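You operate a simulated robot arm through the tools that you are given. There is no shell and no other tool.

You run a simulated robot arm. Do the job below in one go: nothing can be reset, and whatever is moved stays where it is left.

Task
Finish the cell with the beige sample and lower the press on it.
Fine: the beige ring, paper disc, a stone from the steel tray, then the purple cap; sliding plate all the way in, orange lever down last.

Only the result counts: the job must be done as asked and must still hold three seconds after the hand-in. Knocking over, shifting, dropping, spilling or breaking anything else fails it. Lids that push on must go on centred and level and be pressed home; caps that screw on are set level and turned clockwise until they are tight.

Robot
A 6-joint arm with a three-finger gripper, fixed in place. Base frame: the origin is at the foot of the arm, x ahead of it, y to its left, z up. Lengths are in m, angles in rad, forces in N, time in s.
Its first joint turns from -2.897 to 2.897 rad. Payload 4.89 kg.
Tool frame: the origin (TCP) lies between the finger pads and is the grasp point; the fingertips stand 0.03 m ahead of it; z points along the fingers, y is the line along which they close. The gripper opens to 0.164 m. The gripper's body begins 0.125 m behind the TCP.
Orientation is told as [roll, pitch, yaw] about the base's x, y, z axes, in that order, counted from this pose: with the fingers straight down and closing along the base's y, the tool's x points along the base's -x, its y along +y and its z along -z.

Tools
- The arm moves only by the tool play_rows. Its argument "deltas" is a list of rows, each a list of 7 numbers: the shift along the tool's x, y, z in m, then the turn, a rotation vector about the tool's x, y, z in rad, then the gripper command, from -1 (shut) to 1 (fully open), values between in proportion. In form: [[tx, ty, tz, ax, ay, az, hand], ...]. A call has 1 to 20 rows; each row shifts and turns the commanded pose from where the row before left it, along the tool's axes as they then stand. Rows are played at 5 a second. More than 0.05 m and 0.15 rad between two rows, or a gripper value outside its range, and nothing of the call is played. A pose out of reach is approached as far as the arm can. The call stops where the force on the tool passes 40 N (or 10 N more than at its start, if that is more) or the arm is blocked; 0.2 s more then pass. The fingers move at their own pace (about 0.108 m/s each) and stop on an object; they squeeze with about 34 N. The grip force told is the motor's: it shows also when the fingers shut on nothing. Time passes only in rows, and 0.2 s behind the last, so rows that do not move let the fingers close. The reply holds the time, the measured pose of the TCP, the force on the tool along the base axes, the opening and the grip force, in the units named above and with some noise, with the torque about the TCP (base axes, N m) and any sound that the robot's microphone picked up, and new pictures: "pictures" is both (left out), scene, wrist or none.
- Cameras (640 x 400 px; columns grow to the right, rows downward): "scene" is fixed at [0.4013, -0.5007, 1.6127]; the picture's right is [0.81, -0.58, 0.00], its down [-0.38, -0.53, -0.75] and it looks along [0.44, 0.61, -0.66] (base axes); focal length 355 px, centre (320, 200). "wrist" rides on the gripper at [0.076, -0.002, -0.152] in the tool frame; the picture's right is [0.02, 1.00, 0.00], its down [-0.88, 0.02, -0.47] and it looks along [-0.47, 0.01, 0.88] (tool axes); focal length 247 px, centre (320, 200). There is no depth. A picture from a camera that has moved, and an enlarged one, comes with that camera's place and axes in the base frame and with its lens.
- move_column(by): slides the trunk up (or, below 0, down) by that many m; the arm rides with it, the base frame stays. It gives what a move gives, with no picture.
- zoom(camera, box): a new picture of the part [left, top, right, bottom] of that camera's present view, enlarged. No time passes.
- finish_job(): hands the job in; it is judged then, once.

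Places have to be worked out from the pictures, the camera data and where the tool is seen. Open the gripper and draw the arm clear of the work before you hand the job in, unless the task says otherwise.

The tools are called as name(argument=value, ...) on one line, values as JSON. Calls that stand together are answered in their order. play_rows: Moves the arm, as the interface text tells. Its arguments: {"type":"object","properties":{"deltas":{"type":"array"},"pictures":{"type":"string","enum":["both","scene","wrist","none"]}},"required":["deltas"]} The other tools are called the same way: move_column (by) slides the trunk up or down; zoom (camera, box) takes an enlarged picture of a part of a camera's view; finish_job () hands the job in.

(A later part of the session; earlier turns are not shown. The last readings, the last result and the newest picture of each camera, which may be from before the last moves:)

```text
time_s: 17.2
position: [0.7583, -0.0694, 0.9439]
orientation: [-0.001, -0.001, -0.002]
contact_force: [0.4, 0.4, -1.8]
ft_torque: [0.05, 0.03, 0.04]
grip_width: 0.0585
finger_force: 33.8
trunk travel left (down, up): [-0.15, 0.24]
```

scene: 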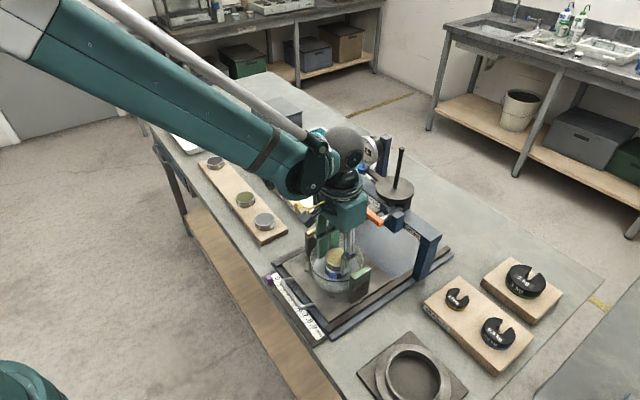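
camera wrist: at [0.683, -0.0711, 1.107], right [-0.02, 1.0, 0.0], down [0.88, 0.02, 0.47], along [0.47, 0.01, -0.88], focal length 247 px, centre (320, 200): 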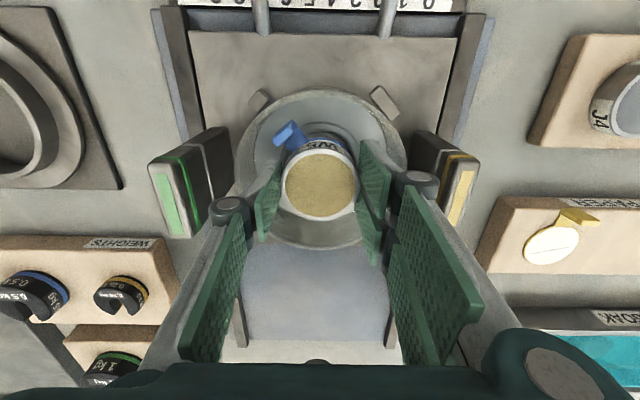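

No contact yet at z≈0.943. I go on in 1 mm steps.

play_rows(deltas=[[0, 0, 0.0015, 0, 0, 0, -1], [0, 0, 0.001, 0, 0, 0, -1], [0, 0, 0.001, 0, 0, 0, -1], [0, 0, 0, 0, 0, 0, -1]])

zoom(camera="scene", box=[310, 235, 374, 275])

zoom(camera="wrist", box=[256, 110, 384, 190])

```text
time_s: 18.2
position: [0.7576, -0.0696, 0.9403]
orientation: [-0.001, 0.0, -0.002]
contact_force: [1.8, -0.6, 20.6]
ft_torque: [-0.2, 0.12, 0.01]
grip_width: 0.0587
finger_force: 34.2
trunk travel left (down, up): [-0.15, 0.24]
camera wrist: at [0.6817, -0.0698, 1.0942], right [-0.02, 1.0, 0.0], down [0.88, 0.02, 0.47], along [0.47, 0.01, -0.88], focal length 247 px, centre (320, 200)
```

scene: 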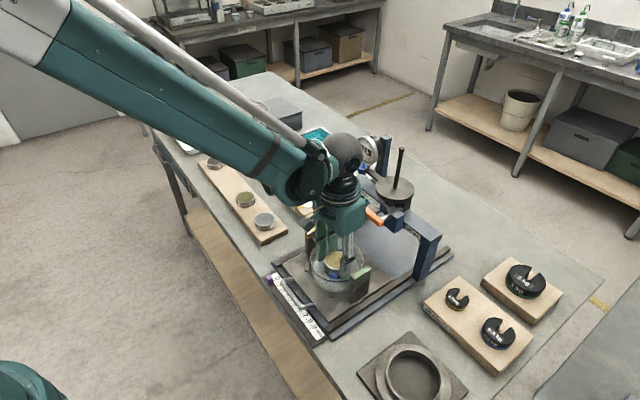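
wrist: 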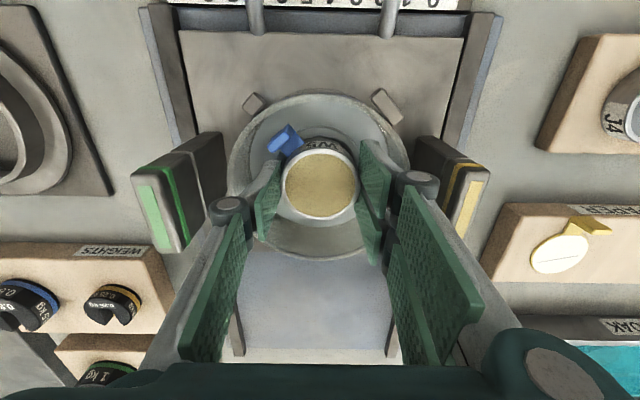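

```text
10.00 times, centred on (342, 255) of scene
camera zoom: at [0.4013, -0.5007, 1.6127], right [0.81, -0.58, 0.0], down [-0.38, -0.53, -0.75], along [0.44, 0.61, -0.66], focal length 3549 px, centre (100, -350)
```

zoom: 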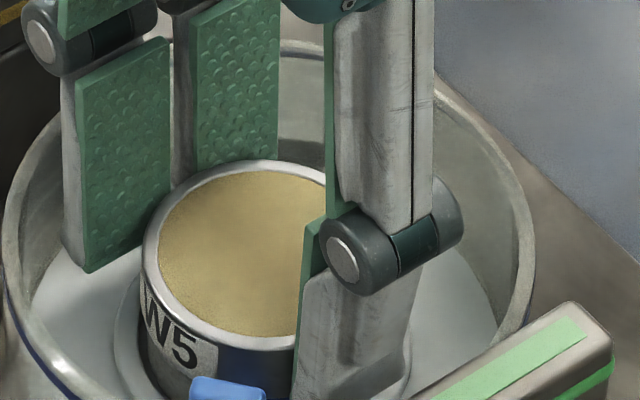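

```text
5.00 times, centred on (320, 150) of wrist
camera zoom: at [0.6817, -0.0698, 1.0942], right [-0.02, 1.0, 0.0], down [0.88, 0.02, 0.47], along [0.47, 0.01, -0.88], focal length 1235 px, centre (320, 450)
```

zoom: 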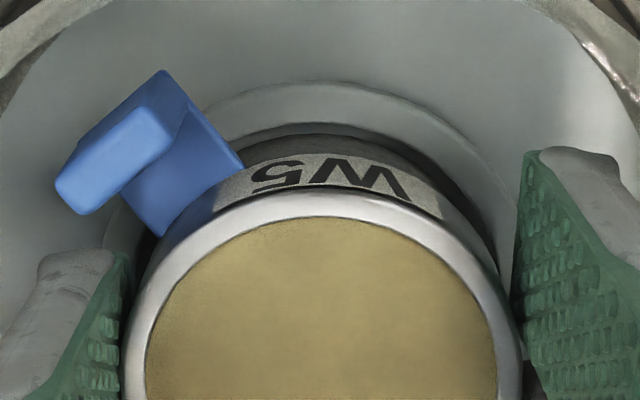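

Contact of 20 N at z≈0.940: the ring is seated on the paper and looks concentric with the seat. I relieve slightly, open only to 0.072 m (to stay clear of the dish wall) and check.

play_rows(deltas=[[0, 0, -0.001, 0, 0, 0, -1], [0, 0, 0, 0, 0, 0, -0.25], [0, 0, 0, 0, 0, 0, -0.12], [0, 0, 0, 0, 0, 0, -0.12]])

zoom(camera="wrist", box=[256, 110, 384, 190])

zoom(camera="scene", box=[310, 235, 374, 275])

```text
time_s: 19.2
position: [0.7567, -0.0699, 0.9408]
orientation: [0.001, -0.002, -0.001]
contact_force: [-0.4, 0.5, -1.6]
ft_torque: [0.01, 0.01, -0.03]
grip_width: 0.0722
finger_force: 0.1
trunk travel left (down, up): [-0.15, 0.24]
camera wrist: at [0.6819, -0.0702, 1.0942], right [-0.02, 1.0, 0.0], down [0.88, 0.02, 0.47], along [0.47, 0.01, -0.88], focal length 247 px, centre (320, 200)
```

scene: 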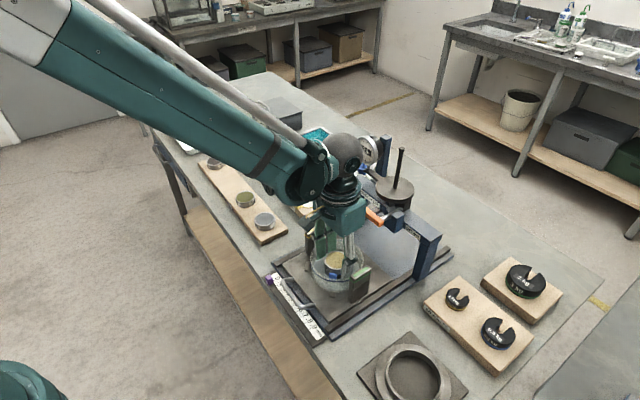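
wrist: 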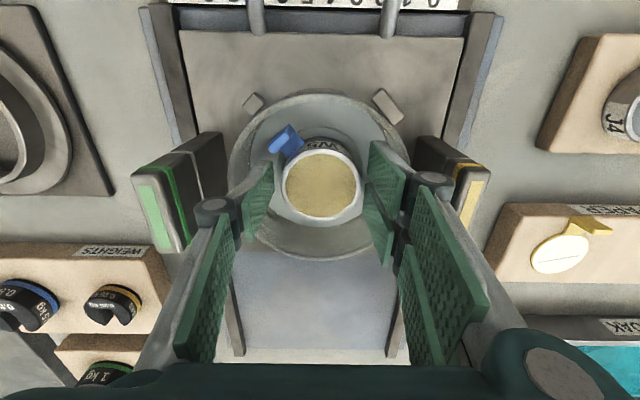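

```text
5.00 times, centred on (320, 150) of wrist
camera zoom: at [0.6819, -0.0702, 1.0942], right [-0.02, 1.0, 0.0], down [0.88, 0.02, 0.47], along [0.47, 0.01, -0.88], focal length 1235 px, centre (320, 450)
```

zoom: 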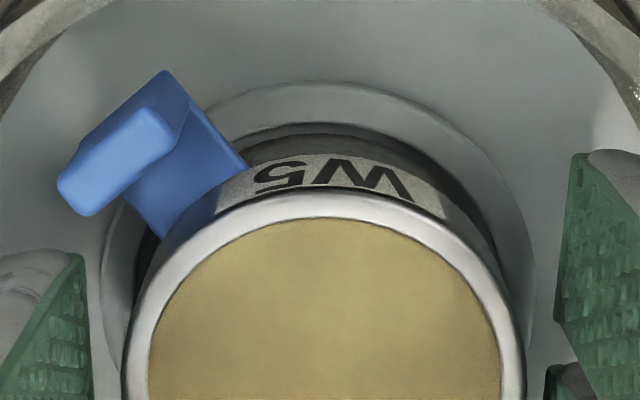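

```text
10.00 times, centred on (342, 255) of scene
camera zoom: at [0.4013, -0.5007, 1.6127], right [0.81, -0.58, 0.0], down [-0.38, -0.53, -0.75], along [0.44, 0.61, -0.66], focal length 3549 px, centre (100, -350)
```

zoom: 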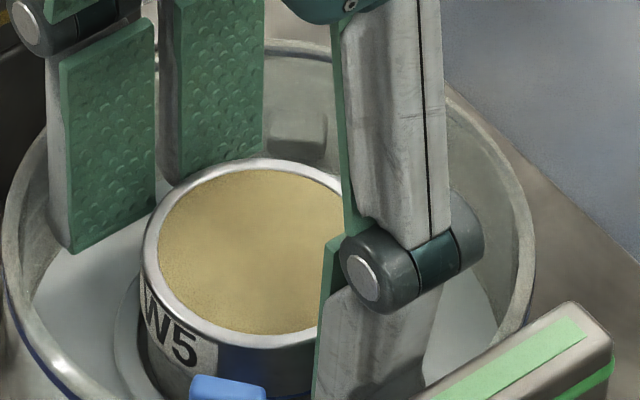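

Released cleanly. I raise straight up and verify the ring's position.

play_rows(deltas=[[0, 0, -0.01, 0, 0, 0, -0.12], [0, 0, -0.02, 0, 0, 0, -0.12], [0, 0, -0.03, 0, 0, 0, -0.12], [0, 0, -0.03, 0, 0, 0, -0.12], [0, 0, -0.03, 0, 0, 0, -0.12], [0, 0, -0.02, 0, 0, 0, -0.12], [0, 0, 0, 0, 0, 0, -0.12]])

zoom(camera="wrist", box=[240, 80, 400, 180])

zoom(camera="scene", box=[310, 235, 374, 275])

zoom(camera="wrist", box=[440, 150, 600, 250])

```text
time_s: 20.8
position: [0.7561, -0.0712, 1.0822]
orientation: [0.0, -0.001, -0.004]
contact_force: [-0.8, -0.8, 0.5]
ft_torque: [-0.04, -0.02, -0.02]
grip_width: 0.0724
finger_force: 0.1
trunk travel left (down, up): [-0.15, 0.24]
camera wrist: at [0.6804, -0.0716, 1.2336], right [-0.02, 1.0, 0.0], down [0.88, 0.02, 0.47], along [0.47, 0.01, -0.88], focal length 247 px, centre (320, 200)
```

scene: 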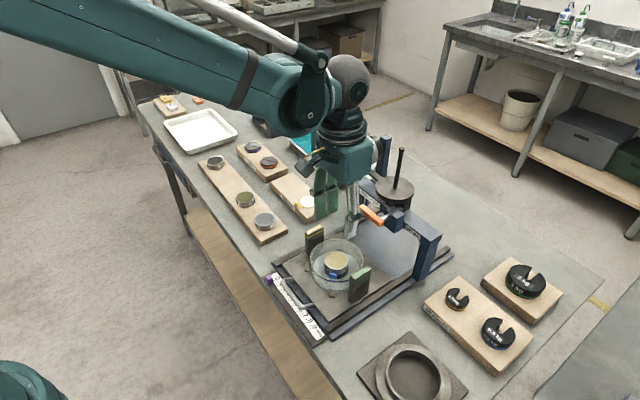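
wrist: 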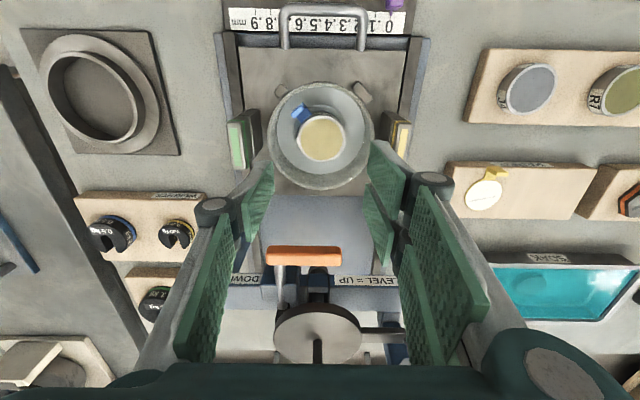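

```text
4.00 times, centred on (320, 130) of wrist
camera zoom: at [0.6804, -0.0716, 1.2336], right [-0.02, 1.0, 0.0], down [0.88, 0.02, 0.47], along [0.47, 0.01, -0.88], focal length 988 px, centre (320, 480)
```

zoom: 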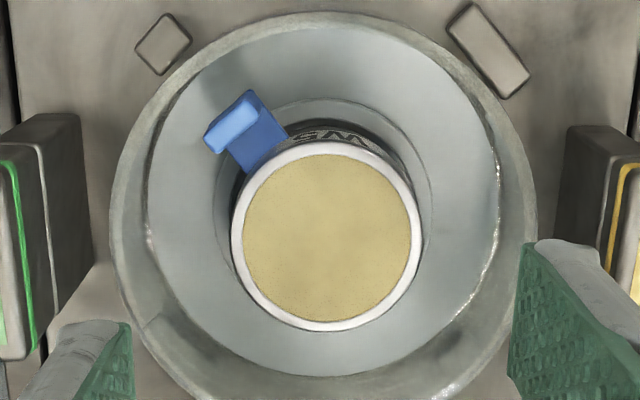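

```text
10.00 times, centred on (342, 255) of scene
camera zoom: at [0.4013, -0.5007, 1.6127], right [0.81, -0.58, 0.0], down [-0.38, -0.53, -0.75], along [0.44, 0.61, -0.66], focal length 3549 px, centre (100, -350)
```

zoom: 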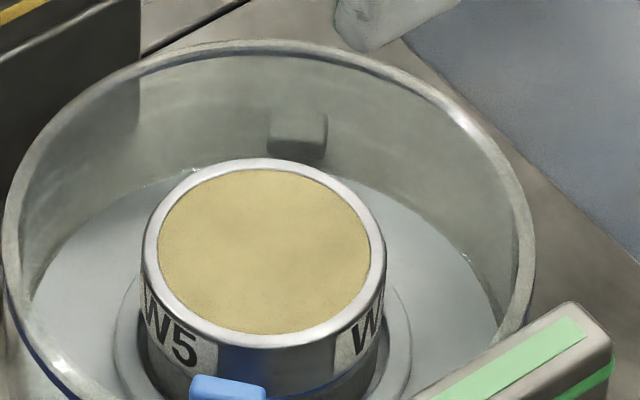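

```text
4.00 times, centred on (520, 200) of wrist
camera zoom: at [0.6804, -0.0716, 1.2336], right [-0.02, 1.0, 0.0], down [0.88, 0.02, 0.47], along [0.47, 0.01, -0.88], focal length 988 px, centre (-480, 200)
```

zoom: 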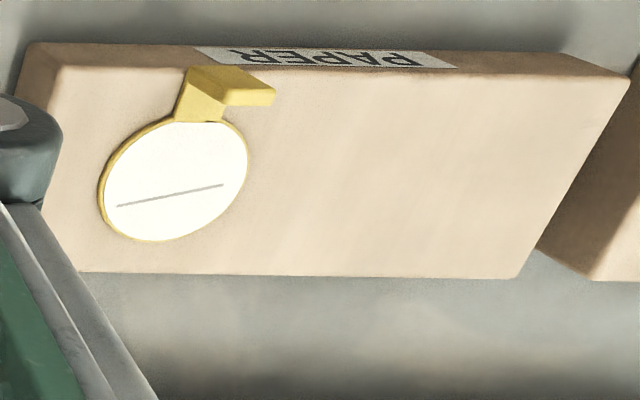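

The ring sits concentric on the seat. Next is the paper disc: it has a yellow tab with an upright fin (about 18 mm wide in y, 6 mm thick in x, 21 mm tall) on its -x side, so I move above it and turn the gripper to yaw -90° to close along x on that fin.

play_rows(deltas=[[-0.009, 0.0435, 0.0037, 0, 0, 0, -0.12], [-0.009, 0.0435, 0.0037, 0, 0, 0, -0.12], [-0.009, 0.0435, 0.0037, 0, 0, 0, -0.12], [-0.009, 0.0435, 0.0037, 0, 0, 0, -0.12], [-0.009, 0.0435, 0.0037, 0, 0, 0, -0.12], [-0.009, 0.0435, 0.0037, 0, 0, 0, -0.12], [0, 0, 0, 0, 0, 0.1428, -0.12], [0, 0, 0, 0, 0, 0.1428, -0.12], [0, 0, 0, 0, 0, 0.1428, -0.12], [0, 0, 0, 0, 0, 0.1428, -0.12], [0, 0, 0, 0, 0, 0.1428, -0.12], [0, 0, 0, 0, 0, 0.1428, -0.12], [0, 0, 0, 0, 0, 0.1428, -0.12], [0, 0, 0, 0, 0, 0.1428, -0.12], [0, 0, 0, 0, 0, 0.1428, -0.12], [0, 0, 0, 0, 0, 0.1428, -0.12], [0, 0, 0, 0, 0, 0.1428, -0.12], [0, 0, 0, 0, 0, 0, -0.12], [0, 0, 0, 0, 0, 0, -0.12]])

```text
time_s: 24.8
position: [0.8114, 0.1902, 1.0617]
orientation: [0.001, 0.0, -1.572]
contact_force: [0.1, 0.0, 0.2]
ft_torque: [-0.01, 0.03, 0.0]
grip_width: 0.0723
finger_force: 0.0
trunk travel left (down, up): [-0.15, 0.24]
camera wrist: at [0.811, 0.2685, 1.2128], right [1.0, 0.02, 0.0], down [0.02, -0.88, 0.47], along [0.01, -0.47, -0.88], focal length 247 px, centre (320, 200)
```

scene: 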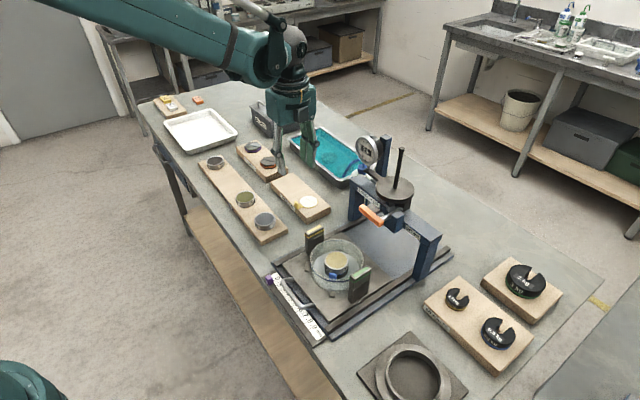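
wrist: 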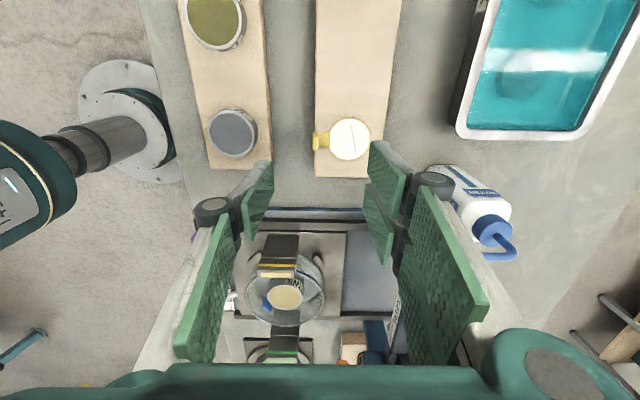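

I zoom on the paper disc and the tab from this pose.

zoom(camera="wrist", box=[288, 100, 400, 170])

zoom(camera="scene", box=[276, 180, 340, 220])

zoom(camera="wrist", box=[440, 0, 640, 150])

```text
5.71 times, centred on (344, 135) of wrist
camera zoom: at [0.811, 0.2685, 1.2128], right [1.0, 0.02, 0.0], down [0.02, -0.88, 0.47], along [0.01, -0.47, -0.88], focal length 1411 px, centre (183, 571)
```

zoom: 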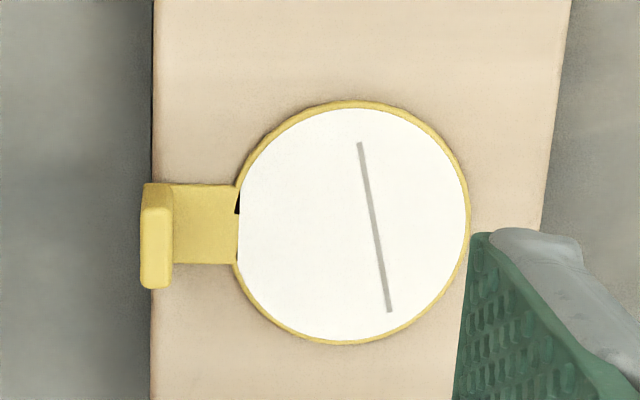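

```text
10.00 times, centred on (308, 200) of scene
camera zoom: at [0.4013, -0.5007, 1.6127], right [0.81, -0.58, 0.0], down [-0.38, -0.53, -0.75], along [0.44, 0.61, -0.66], focal length 3549 px, centre (440, 200)
```

zoom: 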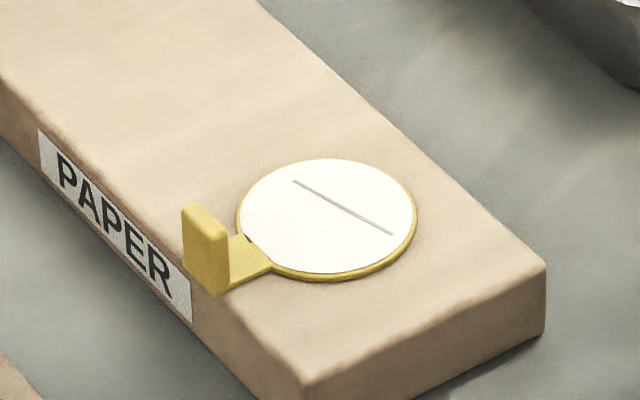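

```text
2.67 times, centred on (540, 75) of wrist
camera zoom: at [0.811, 0.2685, 1.2128], right [1.0, 0.02, 0.0], down [0.02, -0.88, 0.47], along [0.01, -0.47, -0.88], focal length 659 px, centre (-267, 533)
```

zoom: 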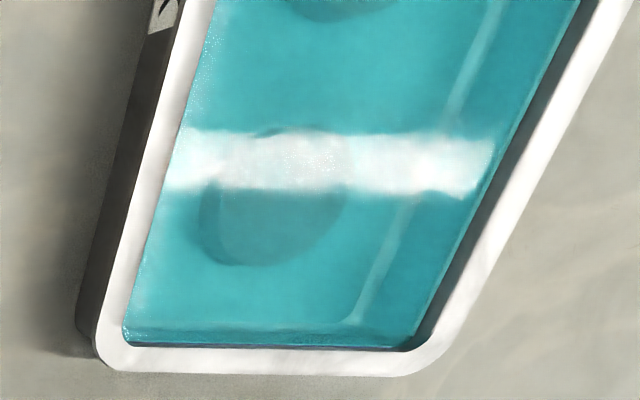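

The fin's top is at about (0.808, 0.184), at z≈0.90. I narrow the fingers, align on it and come down to z≈0.96 for a closer check.

play_rows(deltas=[[-0.0026, -0.0019, 0.025, 0, 0, 0, -0.4], [-0.0026, -0.0019, 0.025, 0, 0, 0, -0.4], [0, 0, 0.025, 0, 0, 0, -0.4], [0, 0, 0.025, 0, 0, 0, -0.4], [0, 0, 0, 0, 0, 0, -0.4], [0, 0, 0, 0, 0, 0, -0.4]])

zoom(camera="wrist", box=[256, 120, 384, 200])

zoom(camera="scene", box=[276, 180, 340, 220])

```text
time_s: 26.2
position: [0.8065, 0.1868, 0.9589]
orientation: [0.001, -0.001, -1.57]
contact_force: [0.7, 0.4, -0.1]
ft_torque: [0.0, 0.05, 0.01]
grip_width: 0.0493
finger_force: 0.1
trunk travel left (down, up): [-0.15, 0.24]
camera wrist: at [0.8066, 0.2641, 1.1122], right [1.0, 0.02, 0.0], down [0.02, -0.88, 0.47], along [0.01, -0.47, -0.88], focal length 247 px, centre (320, 200)
```

scene: 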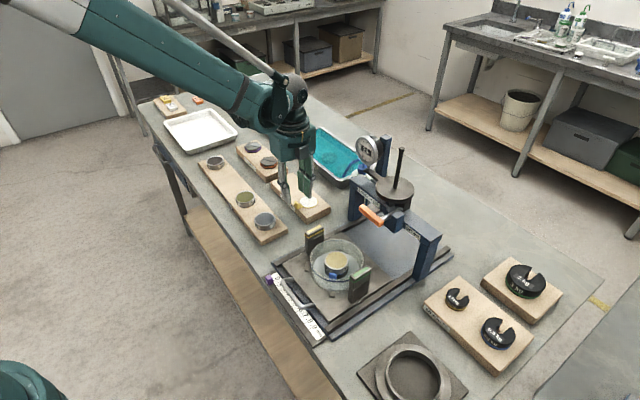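
wrist: 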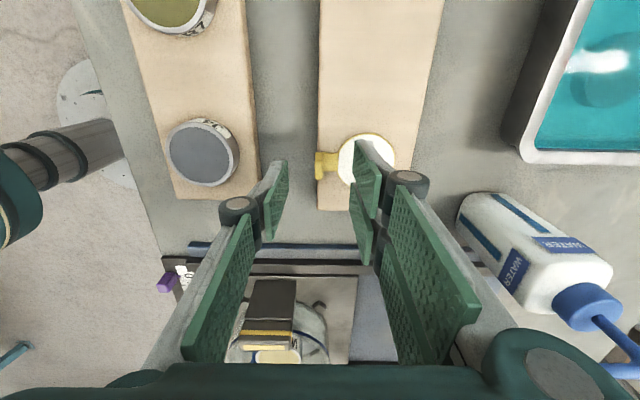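

```text
5.00 times, centred on (320, 160) of wrist
camera zoom: at [0.8066, 0.2641, 1.1122], right [1.0, 0.02, 0.0], down [0.02, -0.88, 0.47], along [0.01, -0.47, -0.88], focal length 1235 px, centre (320, 400)
```

zoom: 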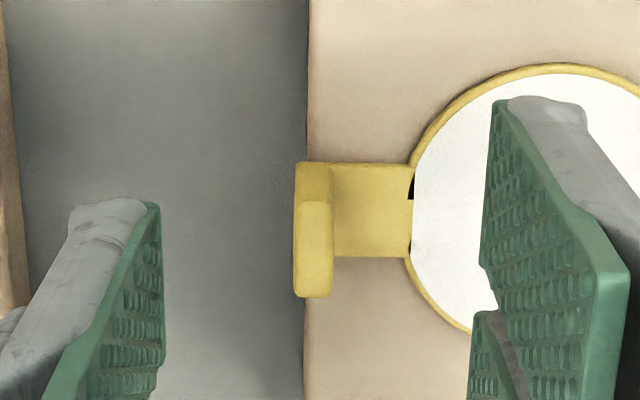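

```text
10.00 times, centred on (308, 200) of scene
camera zoom: at [0.4013, -0.5007, 1.6127], right [0.81, -0.58, 0.0], down [-0.38, -0.53, -0.75], along [0.44, 0.61, -0.66], focal length 3549 px, centre (440, 200)
```

zoom: 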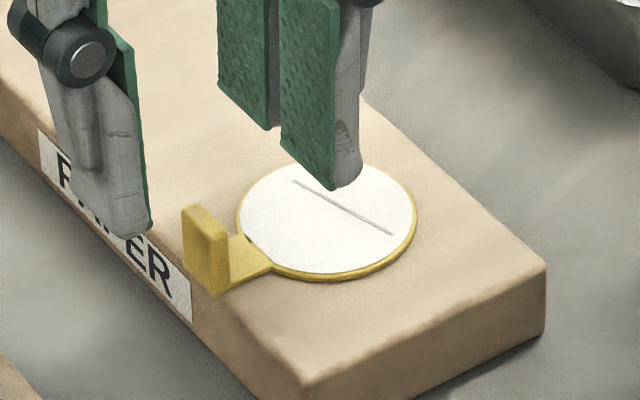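

The fin is between the finger planes. I align 2.5 mm in y, 1 mm in x and descend to z≈0.93 to compare fingertip and fin heights.

play_rows(deltas=[[-0.0025, 0.001, 0.01, 0, 0, 0, -0.4], [0, 0, 0.01, 0, 0, 0, -0.4], [0, 0, 0.009, 0, 0, 0, -0.4], [0, 0, 0, 0, 0, 0, -0.4]], pictures="wrist")

zoom(camera="scene", box=[276, 180, 340, 220])

zoom(camera="wrist", box=[256, 120, 384, 200])

```text
time_s: 27.2
position: [0.8081, 0.1831, 0.9305]
orientation: [0.001, 0.001, -1.571]
contact_force: [-0.7, -0.2, -0.5]
ft_torque: [-0.02, 0.0, -0.02]
grip_width: 0.049
finger_force: 0.1
trunk travel left (down, up): [-0.15, 0.24]
camera wrist: at [0.8073, 0.2608, 1.0828], right [1.0, 0.02, 0.0], down [0.02, -0.88, 0.47], along [0.01, -0.47, -0.88], focal length 247 px, centre (320, 200)
```

wrist: 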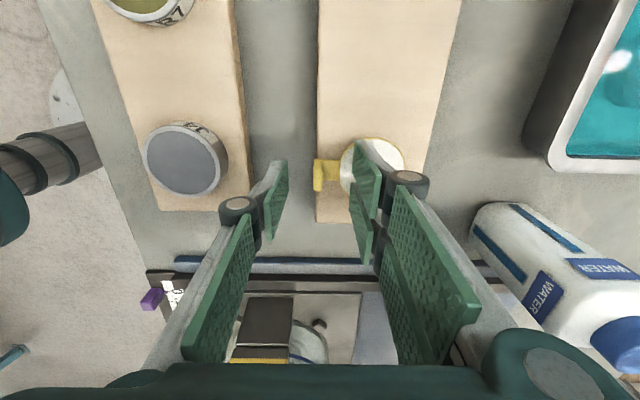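

```text
10.00 times, centred on (308, 200) of scene
camera zoom: at [0.4013, -0.5007, 1.6127], right [0.81, -0.58, 0.0], down [-0.38, -0.53, -0.75], along [0.44, 0.61, -0.66], focal length 3549 px, centre (440, 200)
```

zoom: 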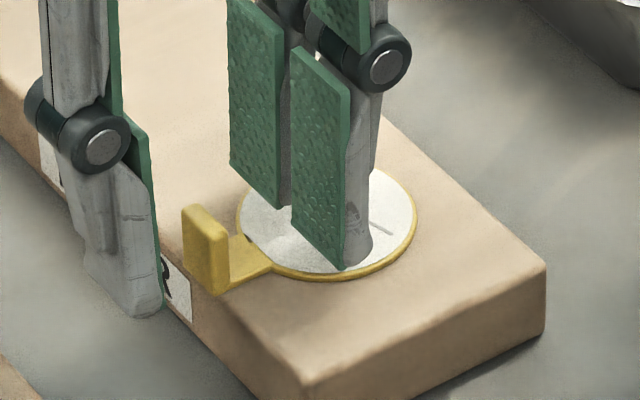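

```text
5.00 times, centred on (320, 160) of wrist
camera zoom: at [0.8073, 0.2608, 1.0828], right [1.0, 0.02, 0.0], down [0.02, -0.88, 0.47], along [0.01, -0.47, -0.88], focal length 1235 px, centre (320, 400)
```

zoom: 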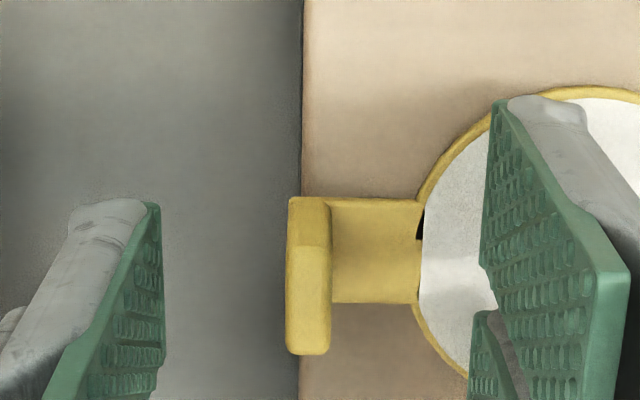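

The fingertips are now about 14 mm above the paper and overlap the upper part of the fin. I go 5 mm lower and close on the fin.

play_rows(deltas=[[0, 0, 0.005, 0, 0, 0, -0.4], [0, 0, 0, 0, 0, 0, -0.4], [0, 0, 0, 0, 0, 0, -0.75], [0, 0, 0, 0, 0, 0, -1], [0, 0, 0, 0, 0, 0, -1], [0, 0, 0, 0, 0, 0, -1]], pictures="wrist")

zoom(camera="scene", box=[276, 180, 340, 220])

zoom(camera="wrist", box=[256, 120, 384, 200])

```text
time_s: 28.6
position: [0.808, 0.1817, 0.9256]
orientation: [0.002, 0.0, -1.571]
contact_force: [0.2, -0.6, -0.8]
ft_torque: [-0.02, -0.03, -0.01]
grip_width: 0.0062
finger_force: 34.3
trunk travel left (down, up): [-0.15, 0.24]
camera wrist: at [0.8072, 0.2606, 1.0782], right [1.0, 0.02, 0.0], down [0.02, -0.88, 0.47], along [0.01, -0.47, -0.88], focal length 247 px, centre (320, 200)
```

wrist: 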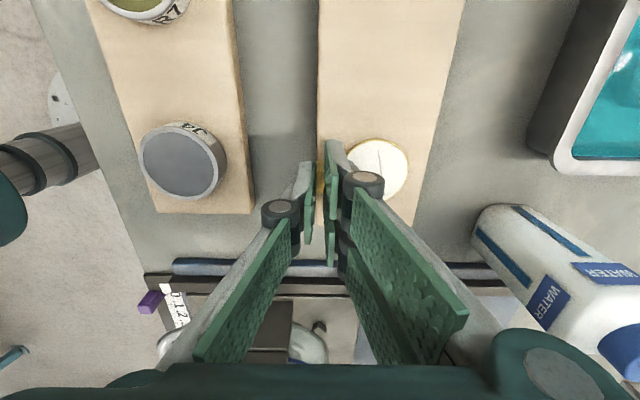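

```text
10.00 times, centred on (308, 200) of scene
camera zoom: at [0.4013, -0.5007, 1.6127], right [0.81, -0.58, 0.0], down [-0.38, -0.53, -0.75], along [0.44, 0.61, -0.66], focal length 3549 px, centre (440, 200)
```

zoom: 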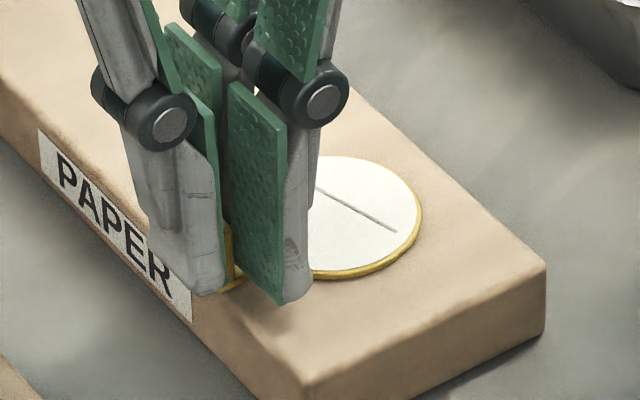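

```text
5.00 times, centred on (320, 160) of wrist
camera zoom: at [0.8072, 0.2606, 1.0782], right [1.0, 0.02, 0.0], down [0.02, -0.88, 0.47], along [0.01, -0.47, -0.88], focal length 1235 px, centre (320, 400)
```

zoom: 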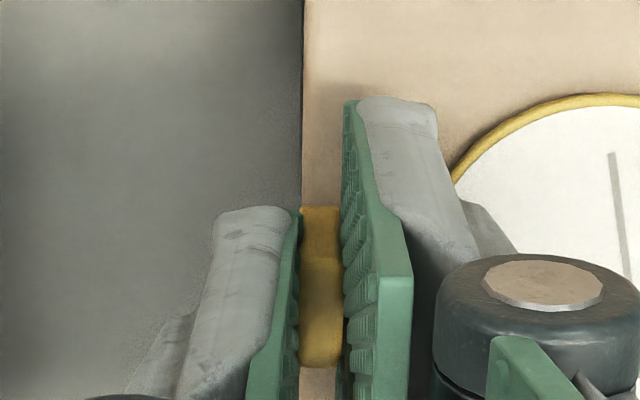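

The fin is gripped (6.2 mm, 34 N). I lift gently and check that the disc hangs level.

play_rows(deltas=[[0, 0, -0.005, 0, 0, 0, -1], [0, 0, -0.015, 0, 0, 0, -1], [0, 0, -0.03, 0, 0, 0, -1], [0, 0, -0.04, 0, 0, 0, -1], [0, 0, -0.04, 0, 0, 0, -1], [0, 0, 0, 0, 0, 0, -1]])

zoom(camera="scene", box=[260, 130, 340, 180])

zoom(camera="wrist", box=[288, 100, 448, 200])

```text
time_s: 30.0
position: [0.8094, 0.1808, 1.0562]
orientation: [0.0, 0.0, -1.572]
contact_force: [0.8, 0.1, 0.6]
ft_torque: [0.02, -0.07, -0.02]
grip_width: 0.0061
finger_force: 33.8
trunk travel left (down, up): [-0.15, 0.24]
camera wrist: at [0.808, 0.2596, 1.2082], right [1.0, 0.02, 0.0], down [0.02, -0.88, 0.47], along [0.01, -0.47, -0.88], focal length 247 px, centre (320, 200)
```

scene: 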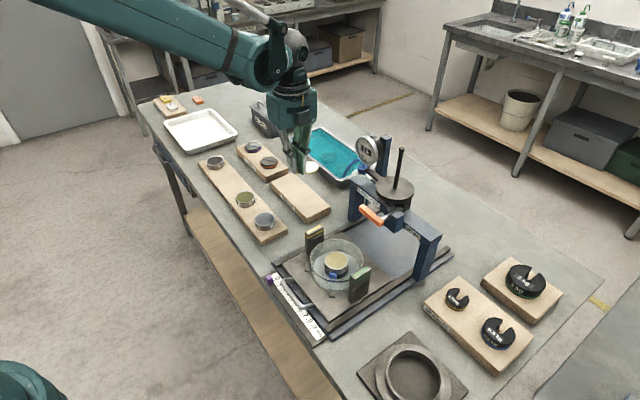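
wrist: 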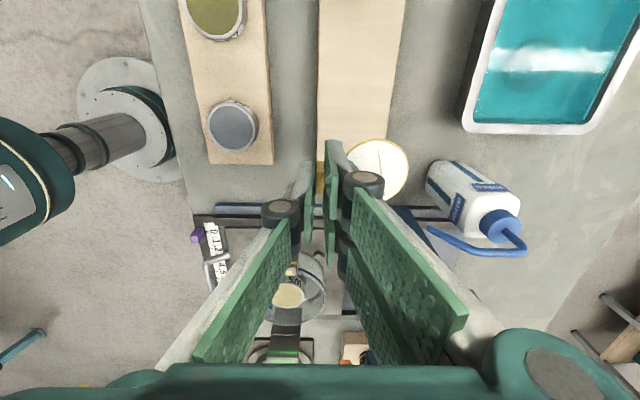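

```text
8.00 times, centred on (300, 155) of scene
camera zoom: at [0.4013, -0.5007, 1.6127], right [0.81, -0.58, 0.0], down [-0.38, -0.53, -0.75], along [0.44, 0.61, -0.66], focal length 2839 px, centre (480, 560)
```

zoom: 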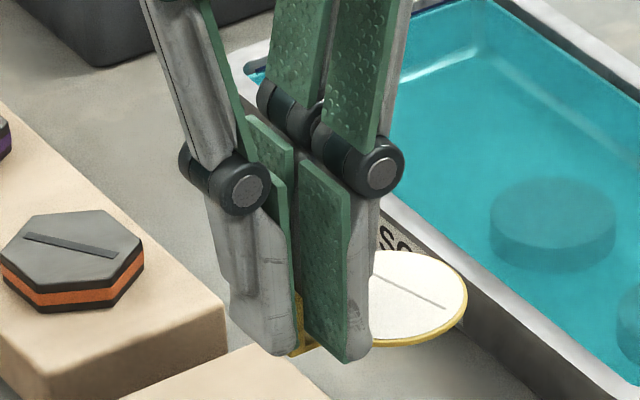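

```text
4.00 times, centred on (368, 150) of wrist
camera zoom: at [0.808, 0.2596, 1.2082], right [1.0, 0.02, 0.0], down [0.02, -0.88, 0.47], along [0.01, -0.47, -0.88], focal length 988 px, centre (128, 400)
```

zoom: 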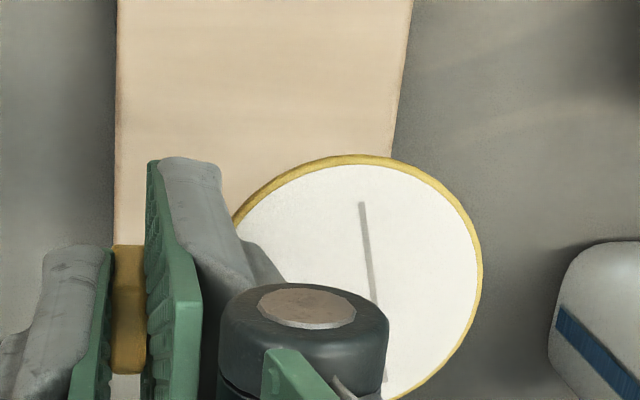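

The disc hangs level with its centre about 44.5 mm from the TCP along tool y. I carry it over the cell so that its centre lands on the ring's centre (TCP target ≈ (0.713, -0.071)).

play_rows(deltas=[[-0.02, -0.0076, 0, 0, 0, 0, -1], [-0.035, -0.0134, 0, 0, 0, 0, -1], [-0.035, -0.0134, 0, 0, 0, 0, -1], [-0.035, -0.0134, 0, 0, 0, 0, -1], [-0.035, -0.0134, 0, 0, 0, 0, -1], [-0.035, -0.0134, 0, 0, 0, 0, -1], [-0.035, -0.0134, 0, 0, 0, 0, -1], [-0.022, -0.0084, 0, 0, 0, 0, -1], [0, 0, 0.02, 0, 0, 0, -1], [0, 0, 0.02, 0, 0, 0, -1], [0, 0, 0.015, 0, 0, 0, -1], [0, 0, 0, 0, 0, 0, -1], [0, 0, 0, 0, 0, 0, -1]])

zoom(camera="scene", box=[296, 220, 376, 270])

zoom(camera="wrist", box=[272, 100, 432, 200])

```text
time_s: 32.8
position: [0.7129, -0.0697, 0.9998]
orientation: [0.001, -0.002, -1.571]
contact_force: [-0.3, -0.5, 1.2]
ft_torque: [-0.02, 0.02, 0.01]
grip_width: 0.0062
finger_force: 33.6
trunk travel left (down, up): [-0.15, 0.24]
camera wrist: at [0.711, 0.0085, 1.1528], right [1.0, 0.02, 0.0], down [0.02, -0.88, 0.47], along [0.01, -0.47, -0.88], focal length 247 px, centre (320, 200)
```

scene: 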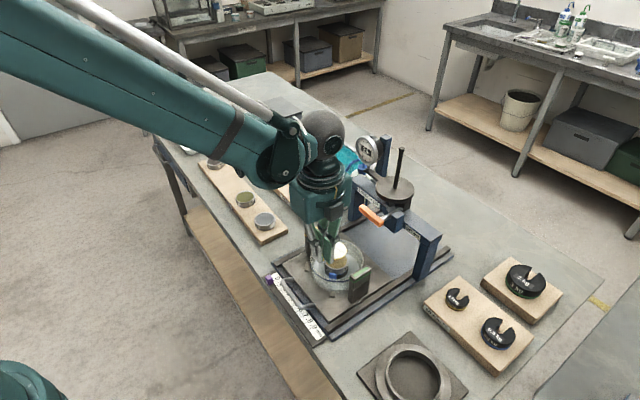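
wrist: 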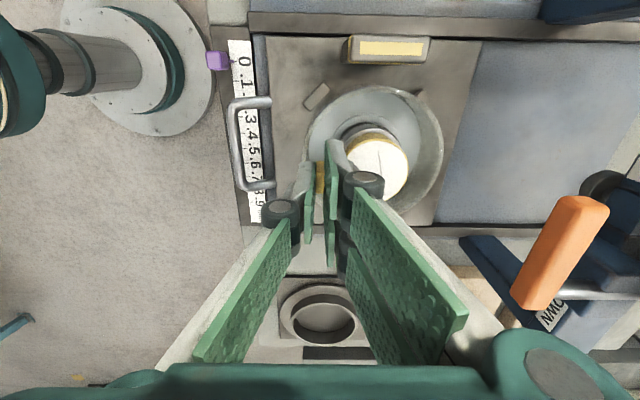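

```text
8.00 times, centred on (336, 245) of scene
camera zoom: at [0.4013, -0.5007, 1.6127], right [0.81, -0.58, 0.0], down [-0.38, -0.53, -0.75], along [0.44, 0.61, -0.66], focal length 2839 px, centre (192, -160)
```

zoom: 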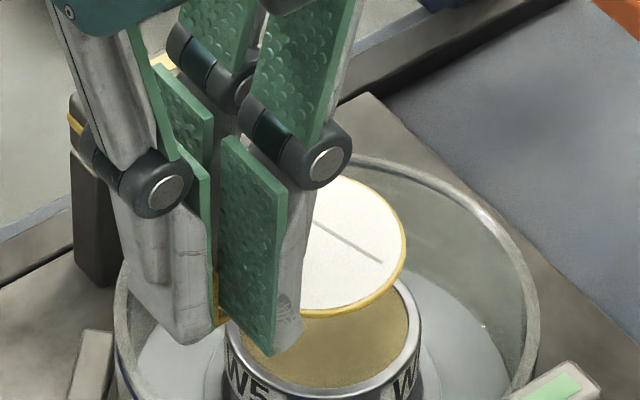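

```text
4.00 times, centred on (352, 150) of wrist
camera zoom: at [0.711, 0.0085, 1.1528], right [1.0, 0.02, 0.0], down [0.02, -0.88, 0.47], along [0.01, -0.47, -0.88], focal length 988 px, centre (192, 400)
```

zoom: 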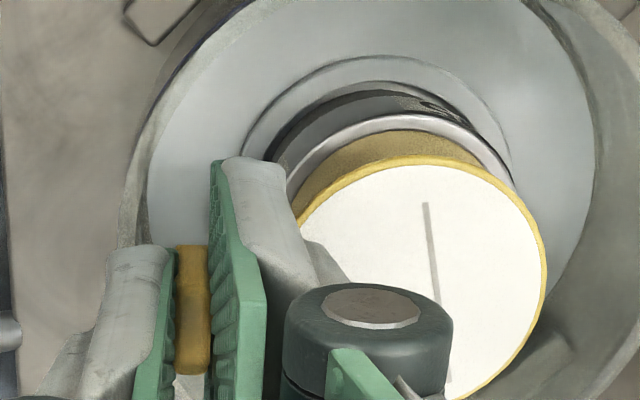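

I zoom further to check the alignment of the disc and the ring underneath.

zoom(camera="wrist", box=[328, 105, 424, 165])

zoom(camera="scene", box=[312, 240, 376, 280])

```text
6.67 times, centred on (376, 135) of wrist
camera zoom: at [0.711, 0.0085, 1.1528], right [1.0, 0.02, 0.0], down [0.02, -0.88, 0.47], along [0.01, -0.47, -0.88], focal length 1646 px, centre (-53, 633)
```

zoom: 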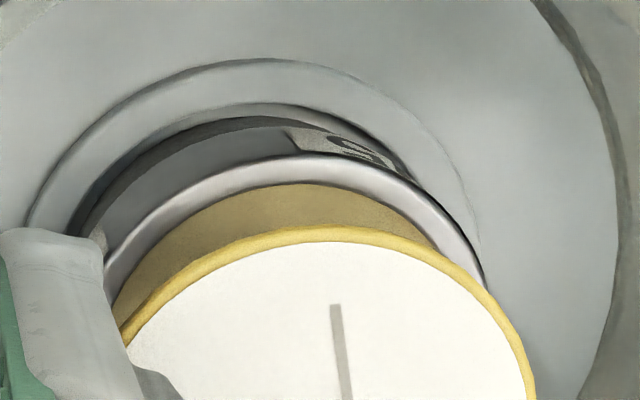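

```text
10.00 times, centred on (344, 260) of scene
camera zoom: at [0.4013, -0.5007, 1.6127], right [0.81, -0.58, 0.0], down [-0.38, -0.53, -0.75], along [0.44, 0.61, -0.66], focal length 3549 px, centre (80, -400)
```

zoom: 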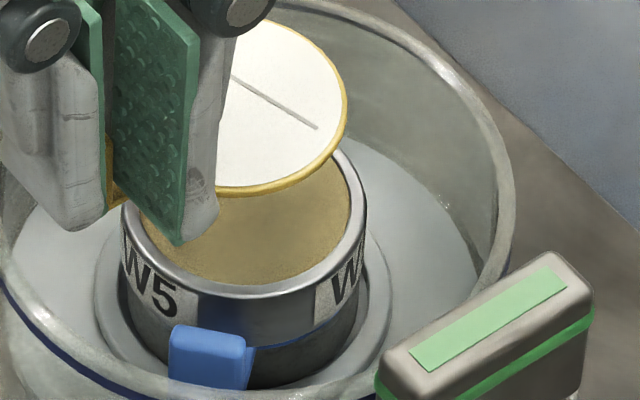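

The ring centre reads about 3.5–4 mm further in +x than the disc centre. I shift that much and lower until the disc is a few millimetres above the ring, where the comparison is more direct.

play_rows(deltas=[[0, 0.0035, 0.01, 0, 0, 0, -1], [0, 0, 0.01, 0, 0, 0, -1], [0, 0, 0.005, 0, 0, 0, -1], [0, 0, 0, 0, 0, 0, -1]], pictures="none")

zoom(camera="wrist", box=[328, 105, 424, 165])

zoom(camera="scene", box=[312, 240, 376, 280])

```text
time_s: 33.8
position: [0.7158, -0.0685, 0.9768]
orientation: [0.001, 0.002, -1.571]
contact_force: [0.3, 0.0, 0.4]
ft_torque: [-0.01, 0.05, 0.03]
grip_width: 0.0058
finger_force: 34.0
trunk travel left (down, up): [-0.15, 0.24]
```

```text
6.67 times, centred on (376, 135) of wrist
camera zoom: at [0.7151, 0.0088, 1.1287], right [1.0, 0.02, 0.0], down [0.02, -0.88, 0.47], along [0.01, -0.47, -0.88], focal length 1646 px, centre (-53, 633)
```

zoom: 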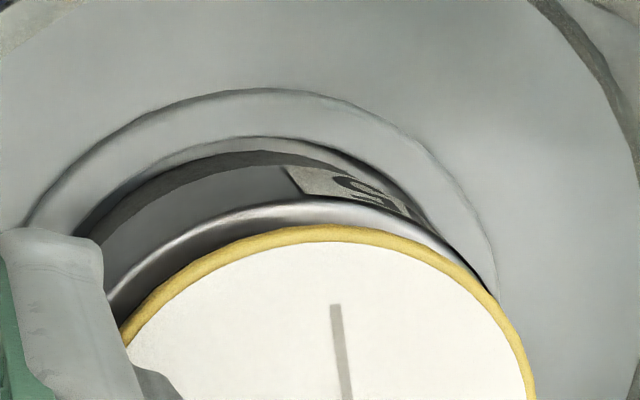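

```text
10.00 times, centred on (344, 260) of scene
camera zoom: at [0.4013, -0.5007, 1.6127], right [0.81, -0.58, 0.0], down [-0.38, -0.53, -0.75], along [0.44, 0.61, -0.66], focal length 3549 px, centre (80, -400)
```

zoom: 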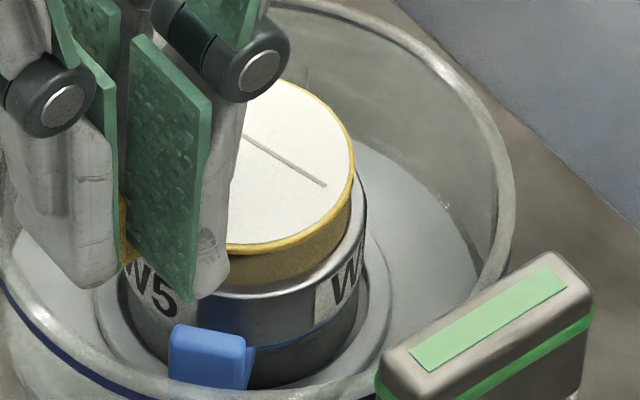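

In the wrist view the disc and ring are concentric now; the scene view suggests about 1 mm more in +x,-y. I apply a small correction and lower step by step to contact.

play_rows(deltas=[[-0.0005, 0.0008, 0.003, 0, 0, 0, -1], [0, 0, 0.002, 0, 0, 0, -1], [0, 0, 0.001, 0, 0, 0, -1], [0, 0, 0.001, 0, 0, 0, -1], [0, 0, 0, 0, 0, 0, -1]], pictures="none")

zoom(camera="wrist", box=[328, 105, 424, 165])

zoom(camera="scene", box=[312, 240, 376, 280])

```text
time_s: 35.0
position: [0.7152, -0.0692, 0.969]
orientation: [0.001, -0.001, -1.571]
contact_force: [0.2, 0.7, 0.1]
ft_torque: [0.01, 0.0, 0.0]
grip_width: 0.0064
finger_force: 34.0
trunk travel left (down, up): [-0.15, 0.24]
```

```text
6.67 times, centred on (376, 135) of wrist
camera zoom: at [0.7152, 0.0086, 1.1218], right [1.0, 0.02, 0.0], down [0.02, -0.88, 0.47], along [0.01, -0.47, -0.88], focal length 1646 px, centre (-53, 633)
```

zoom: 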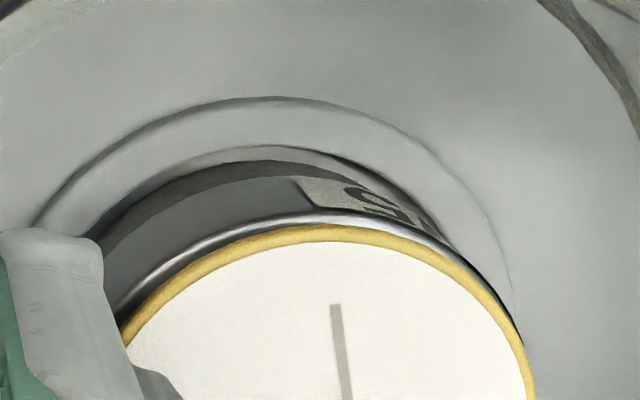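

```text
10.00 times, centred on (344, 260) of scene
camera zoom: at [0.4013, -0.5007, 1.6127], right [0.81, -0.58, 0.0], down [-0.38, -0.53, -0.75], along [0.44, 0.61, -0.66], focal length 3549 px, centre (80, -400)
```

zoom: 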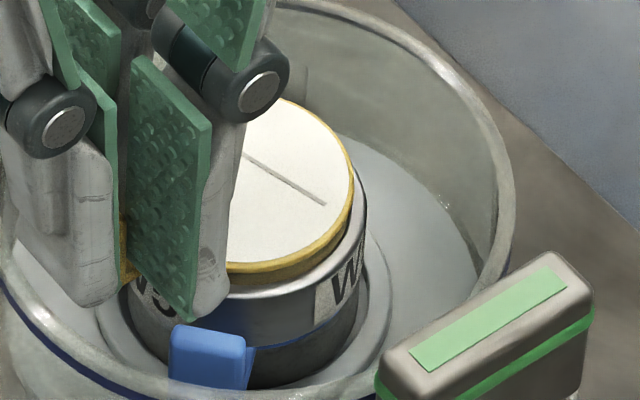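

A few millimetres of gap remain. I go on down in 1 mm steps, watching the force.

play_rows(deltas=[[-0.0005, 0.0008, 0.001, 0, 0, 0, -1], [0, 0, 0.001, 0, 0, 0, -1], [0, 0, 0, 0, 0, 0, -1]], pictures="none")

zoom(camera="scene", box=[322, 245, 362, 270])

zoom(camera="wrist", box=[336, 115, 416, 165])

```text
time_s: 35.8
position: [0.7177, -0.0686, 0.966]
orientation: [0.002, -0.001, -1.571]
contact_force: [0.0, 0.1, -0.4]
ft_torque: [-0.03, -0.02, -0.02]
grip_width: 0.0059
finger_force: 33.8
trunk travel left (down, up): [-0.15, 0.24]
```

```text
16.00 times, centred on (342, 258) of scene
camera zoom: at [0.4013, -0.5007, 1.6127], right [0.81, -0.58, 0.0], down [-0.38, -0.53, -0.75], along [0.44, 0.61, -0.66], focal length 5678 px, centre (-32, -720)
```

zoom: 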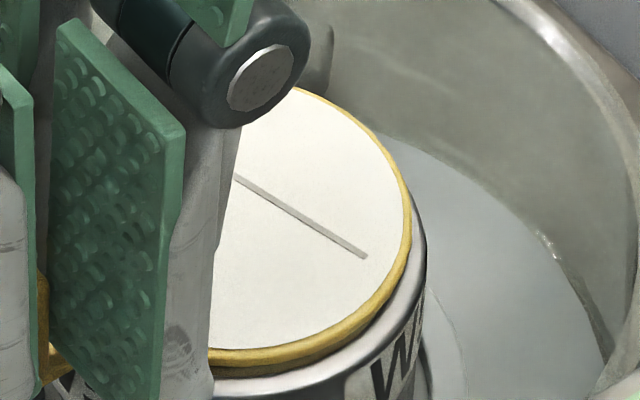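

```text
8.00 times, centred on (376, 140) of wrist
camera zoom: at [0.7163, 0.0084, 1.119], right [1.0, 0.02, 0.0], down [0.02, -0.88, 0.47], along [0.01, -0.47, -0.88], focal length 1976 px, centre (-128, 680)
```

zoom: 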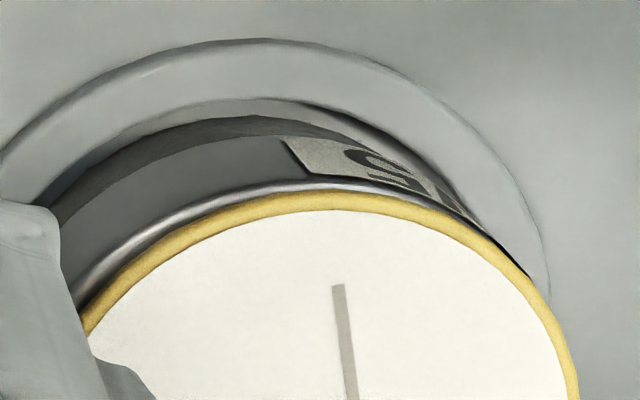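

Both views agree within about 1 mm. I apply a final 0.8 mm correction in -y and continue to contact.

play_rows(deltas=[[-0.0008, -0.0003, 0.001, 0, 0, 0, -1], [0, 0, 0.001, 0, 0, 0, -1], [0, 0, 0, 0, 0, 0, -1]], pictures="none")

zoom(camera="scene", box=[322, 245, 362, 270])

```text
time_s: 36.6
position: [0.7165, -0.0709, 0.9644]
orientation: [0.001, -0.001, -1.572]
contact_force: [-0.7, 0.6, 6.8]
ft_torque: [-0.01, -0.13, 0.02]
grip_width: 0.0061
finger_force: 33.8
trunk travel left (down, up): [-0.15, 0.24]
```

```text
16.00 times, centred on (342, 258) of scene
camera zoom: at [0.4013, -0.5007, 1.6127], right [0.81, -0.58, 0.0], down [-0.38, -0.53, -0.75], along [0.44, 0.61, -0.66], focal length 5678 px, centre (-32, -720)
```

zoom: 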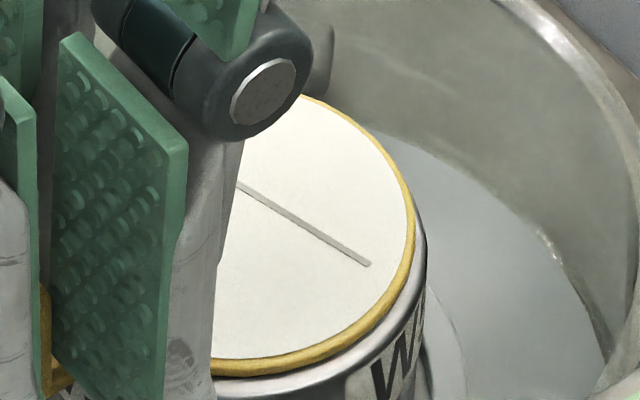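

Contact (6.8 N): the paper rests on the ring, concentric within about 1 mm. I open only to 14 mm (so the outer finger stays off the dish rim) and lift straight up.

play_rows(deltas=[[0, 0, -0.0005, 0, 0, 0, -1], [0, 0, 0, 0, 0, 0, -0.88], [0, 0, 0, 0, 0, 0, -0.83], [0, 0, 0, 0, 0, 0, -0.83]], pictures="wrist")

zoom(camera="scene", box=[306, 235, 370, 275])

zoom(camera="wrist", box=[272, 120, 400, 200])

```text
time_s: 37.6
position: [0.7181, -0.071, 0.9651]
orientation: [0.0, -0.001, -1.571]
contact_force: [0.4, -0.5, 0.3]
ft_torque: [0.0, 0.01, 0.0]
grip_width: 0.0139
finger_force: 0.0
trunk travel left (down, up): [-0.15, 0.24]
camera wrist: at [0.7162, 0.0076, 1.1172], right [1.0, 0.02, 0.0], down [0.02, -0.88, 0.47], along [0.01, -0.47, -0.88], focal length 247 px, centre (320, 200)
```

wrist: 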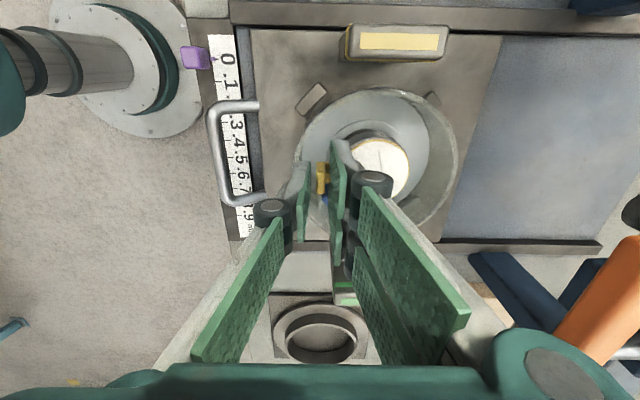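

```text
10.00 times, centred on (338, 255) of scene
camera zoom: at [0.4013, -0.5007, 1.6127], right [0.81, -0.58, 0.0], down [-0.38, -0.53, -0.75], along [0.44, 0.61, -0.66], focal length 3549 px, centre (140, -350)
```

zoom: 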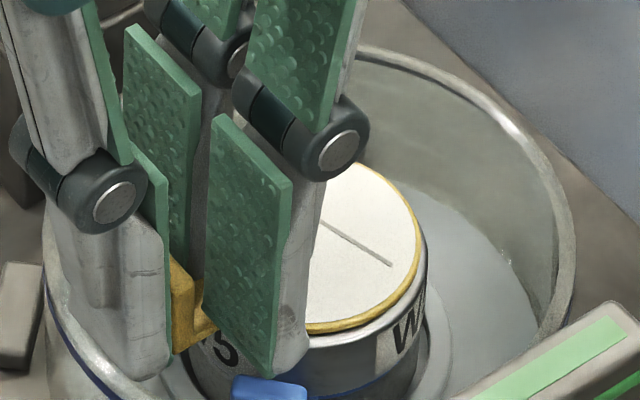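

```text
5.00 times, centred on (336, 160) of wrist
camera zoom: at [0.7162, 0.0076, 1.1172], right [1.0, 0.02, 0.0], down [0.02, -0.88, 0.47], along [0.01, -0.47, -0.88], focal length 1235 px, centre (240, 400)
```

zoom: 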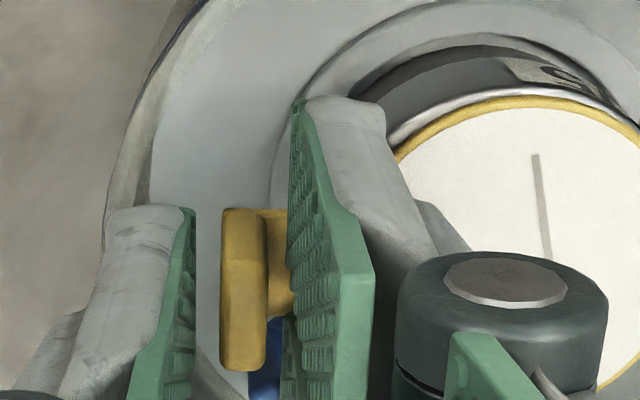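

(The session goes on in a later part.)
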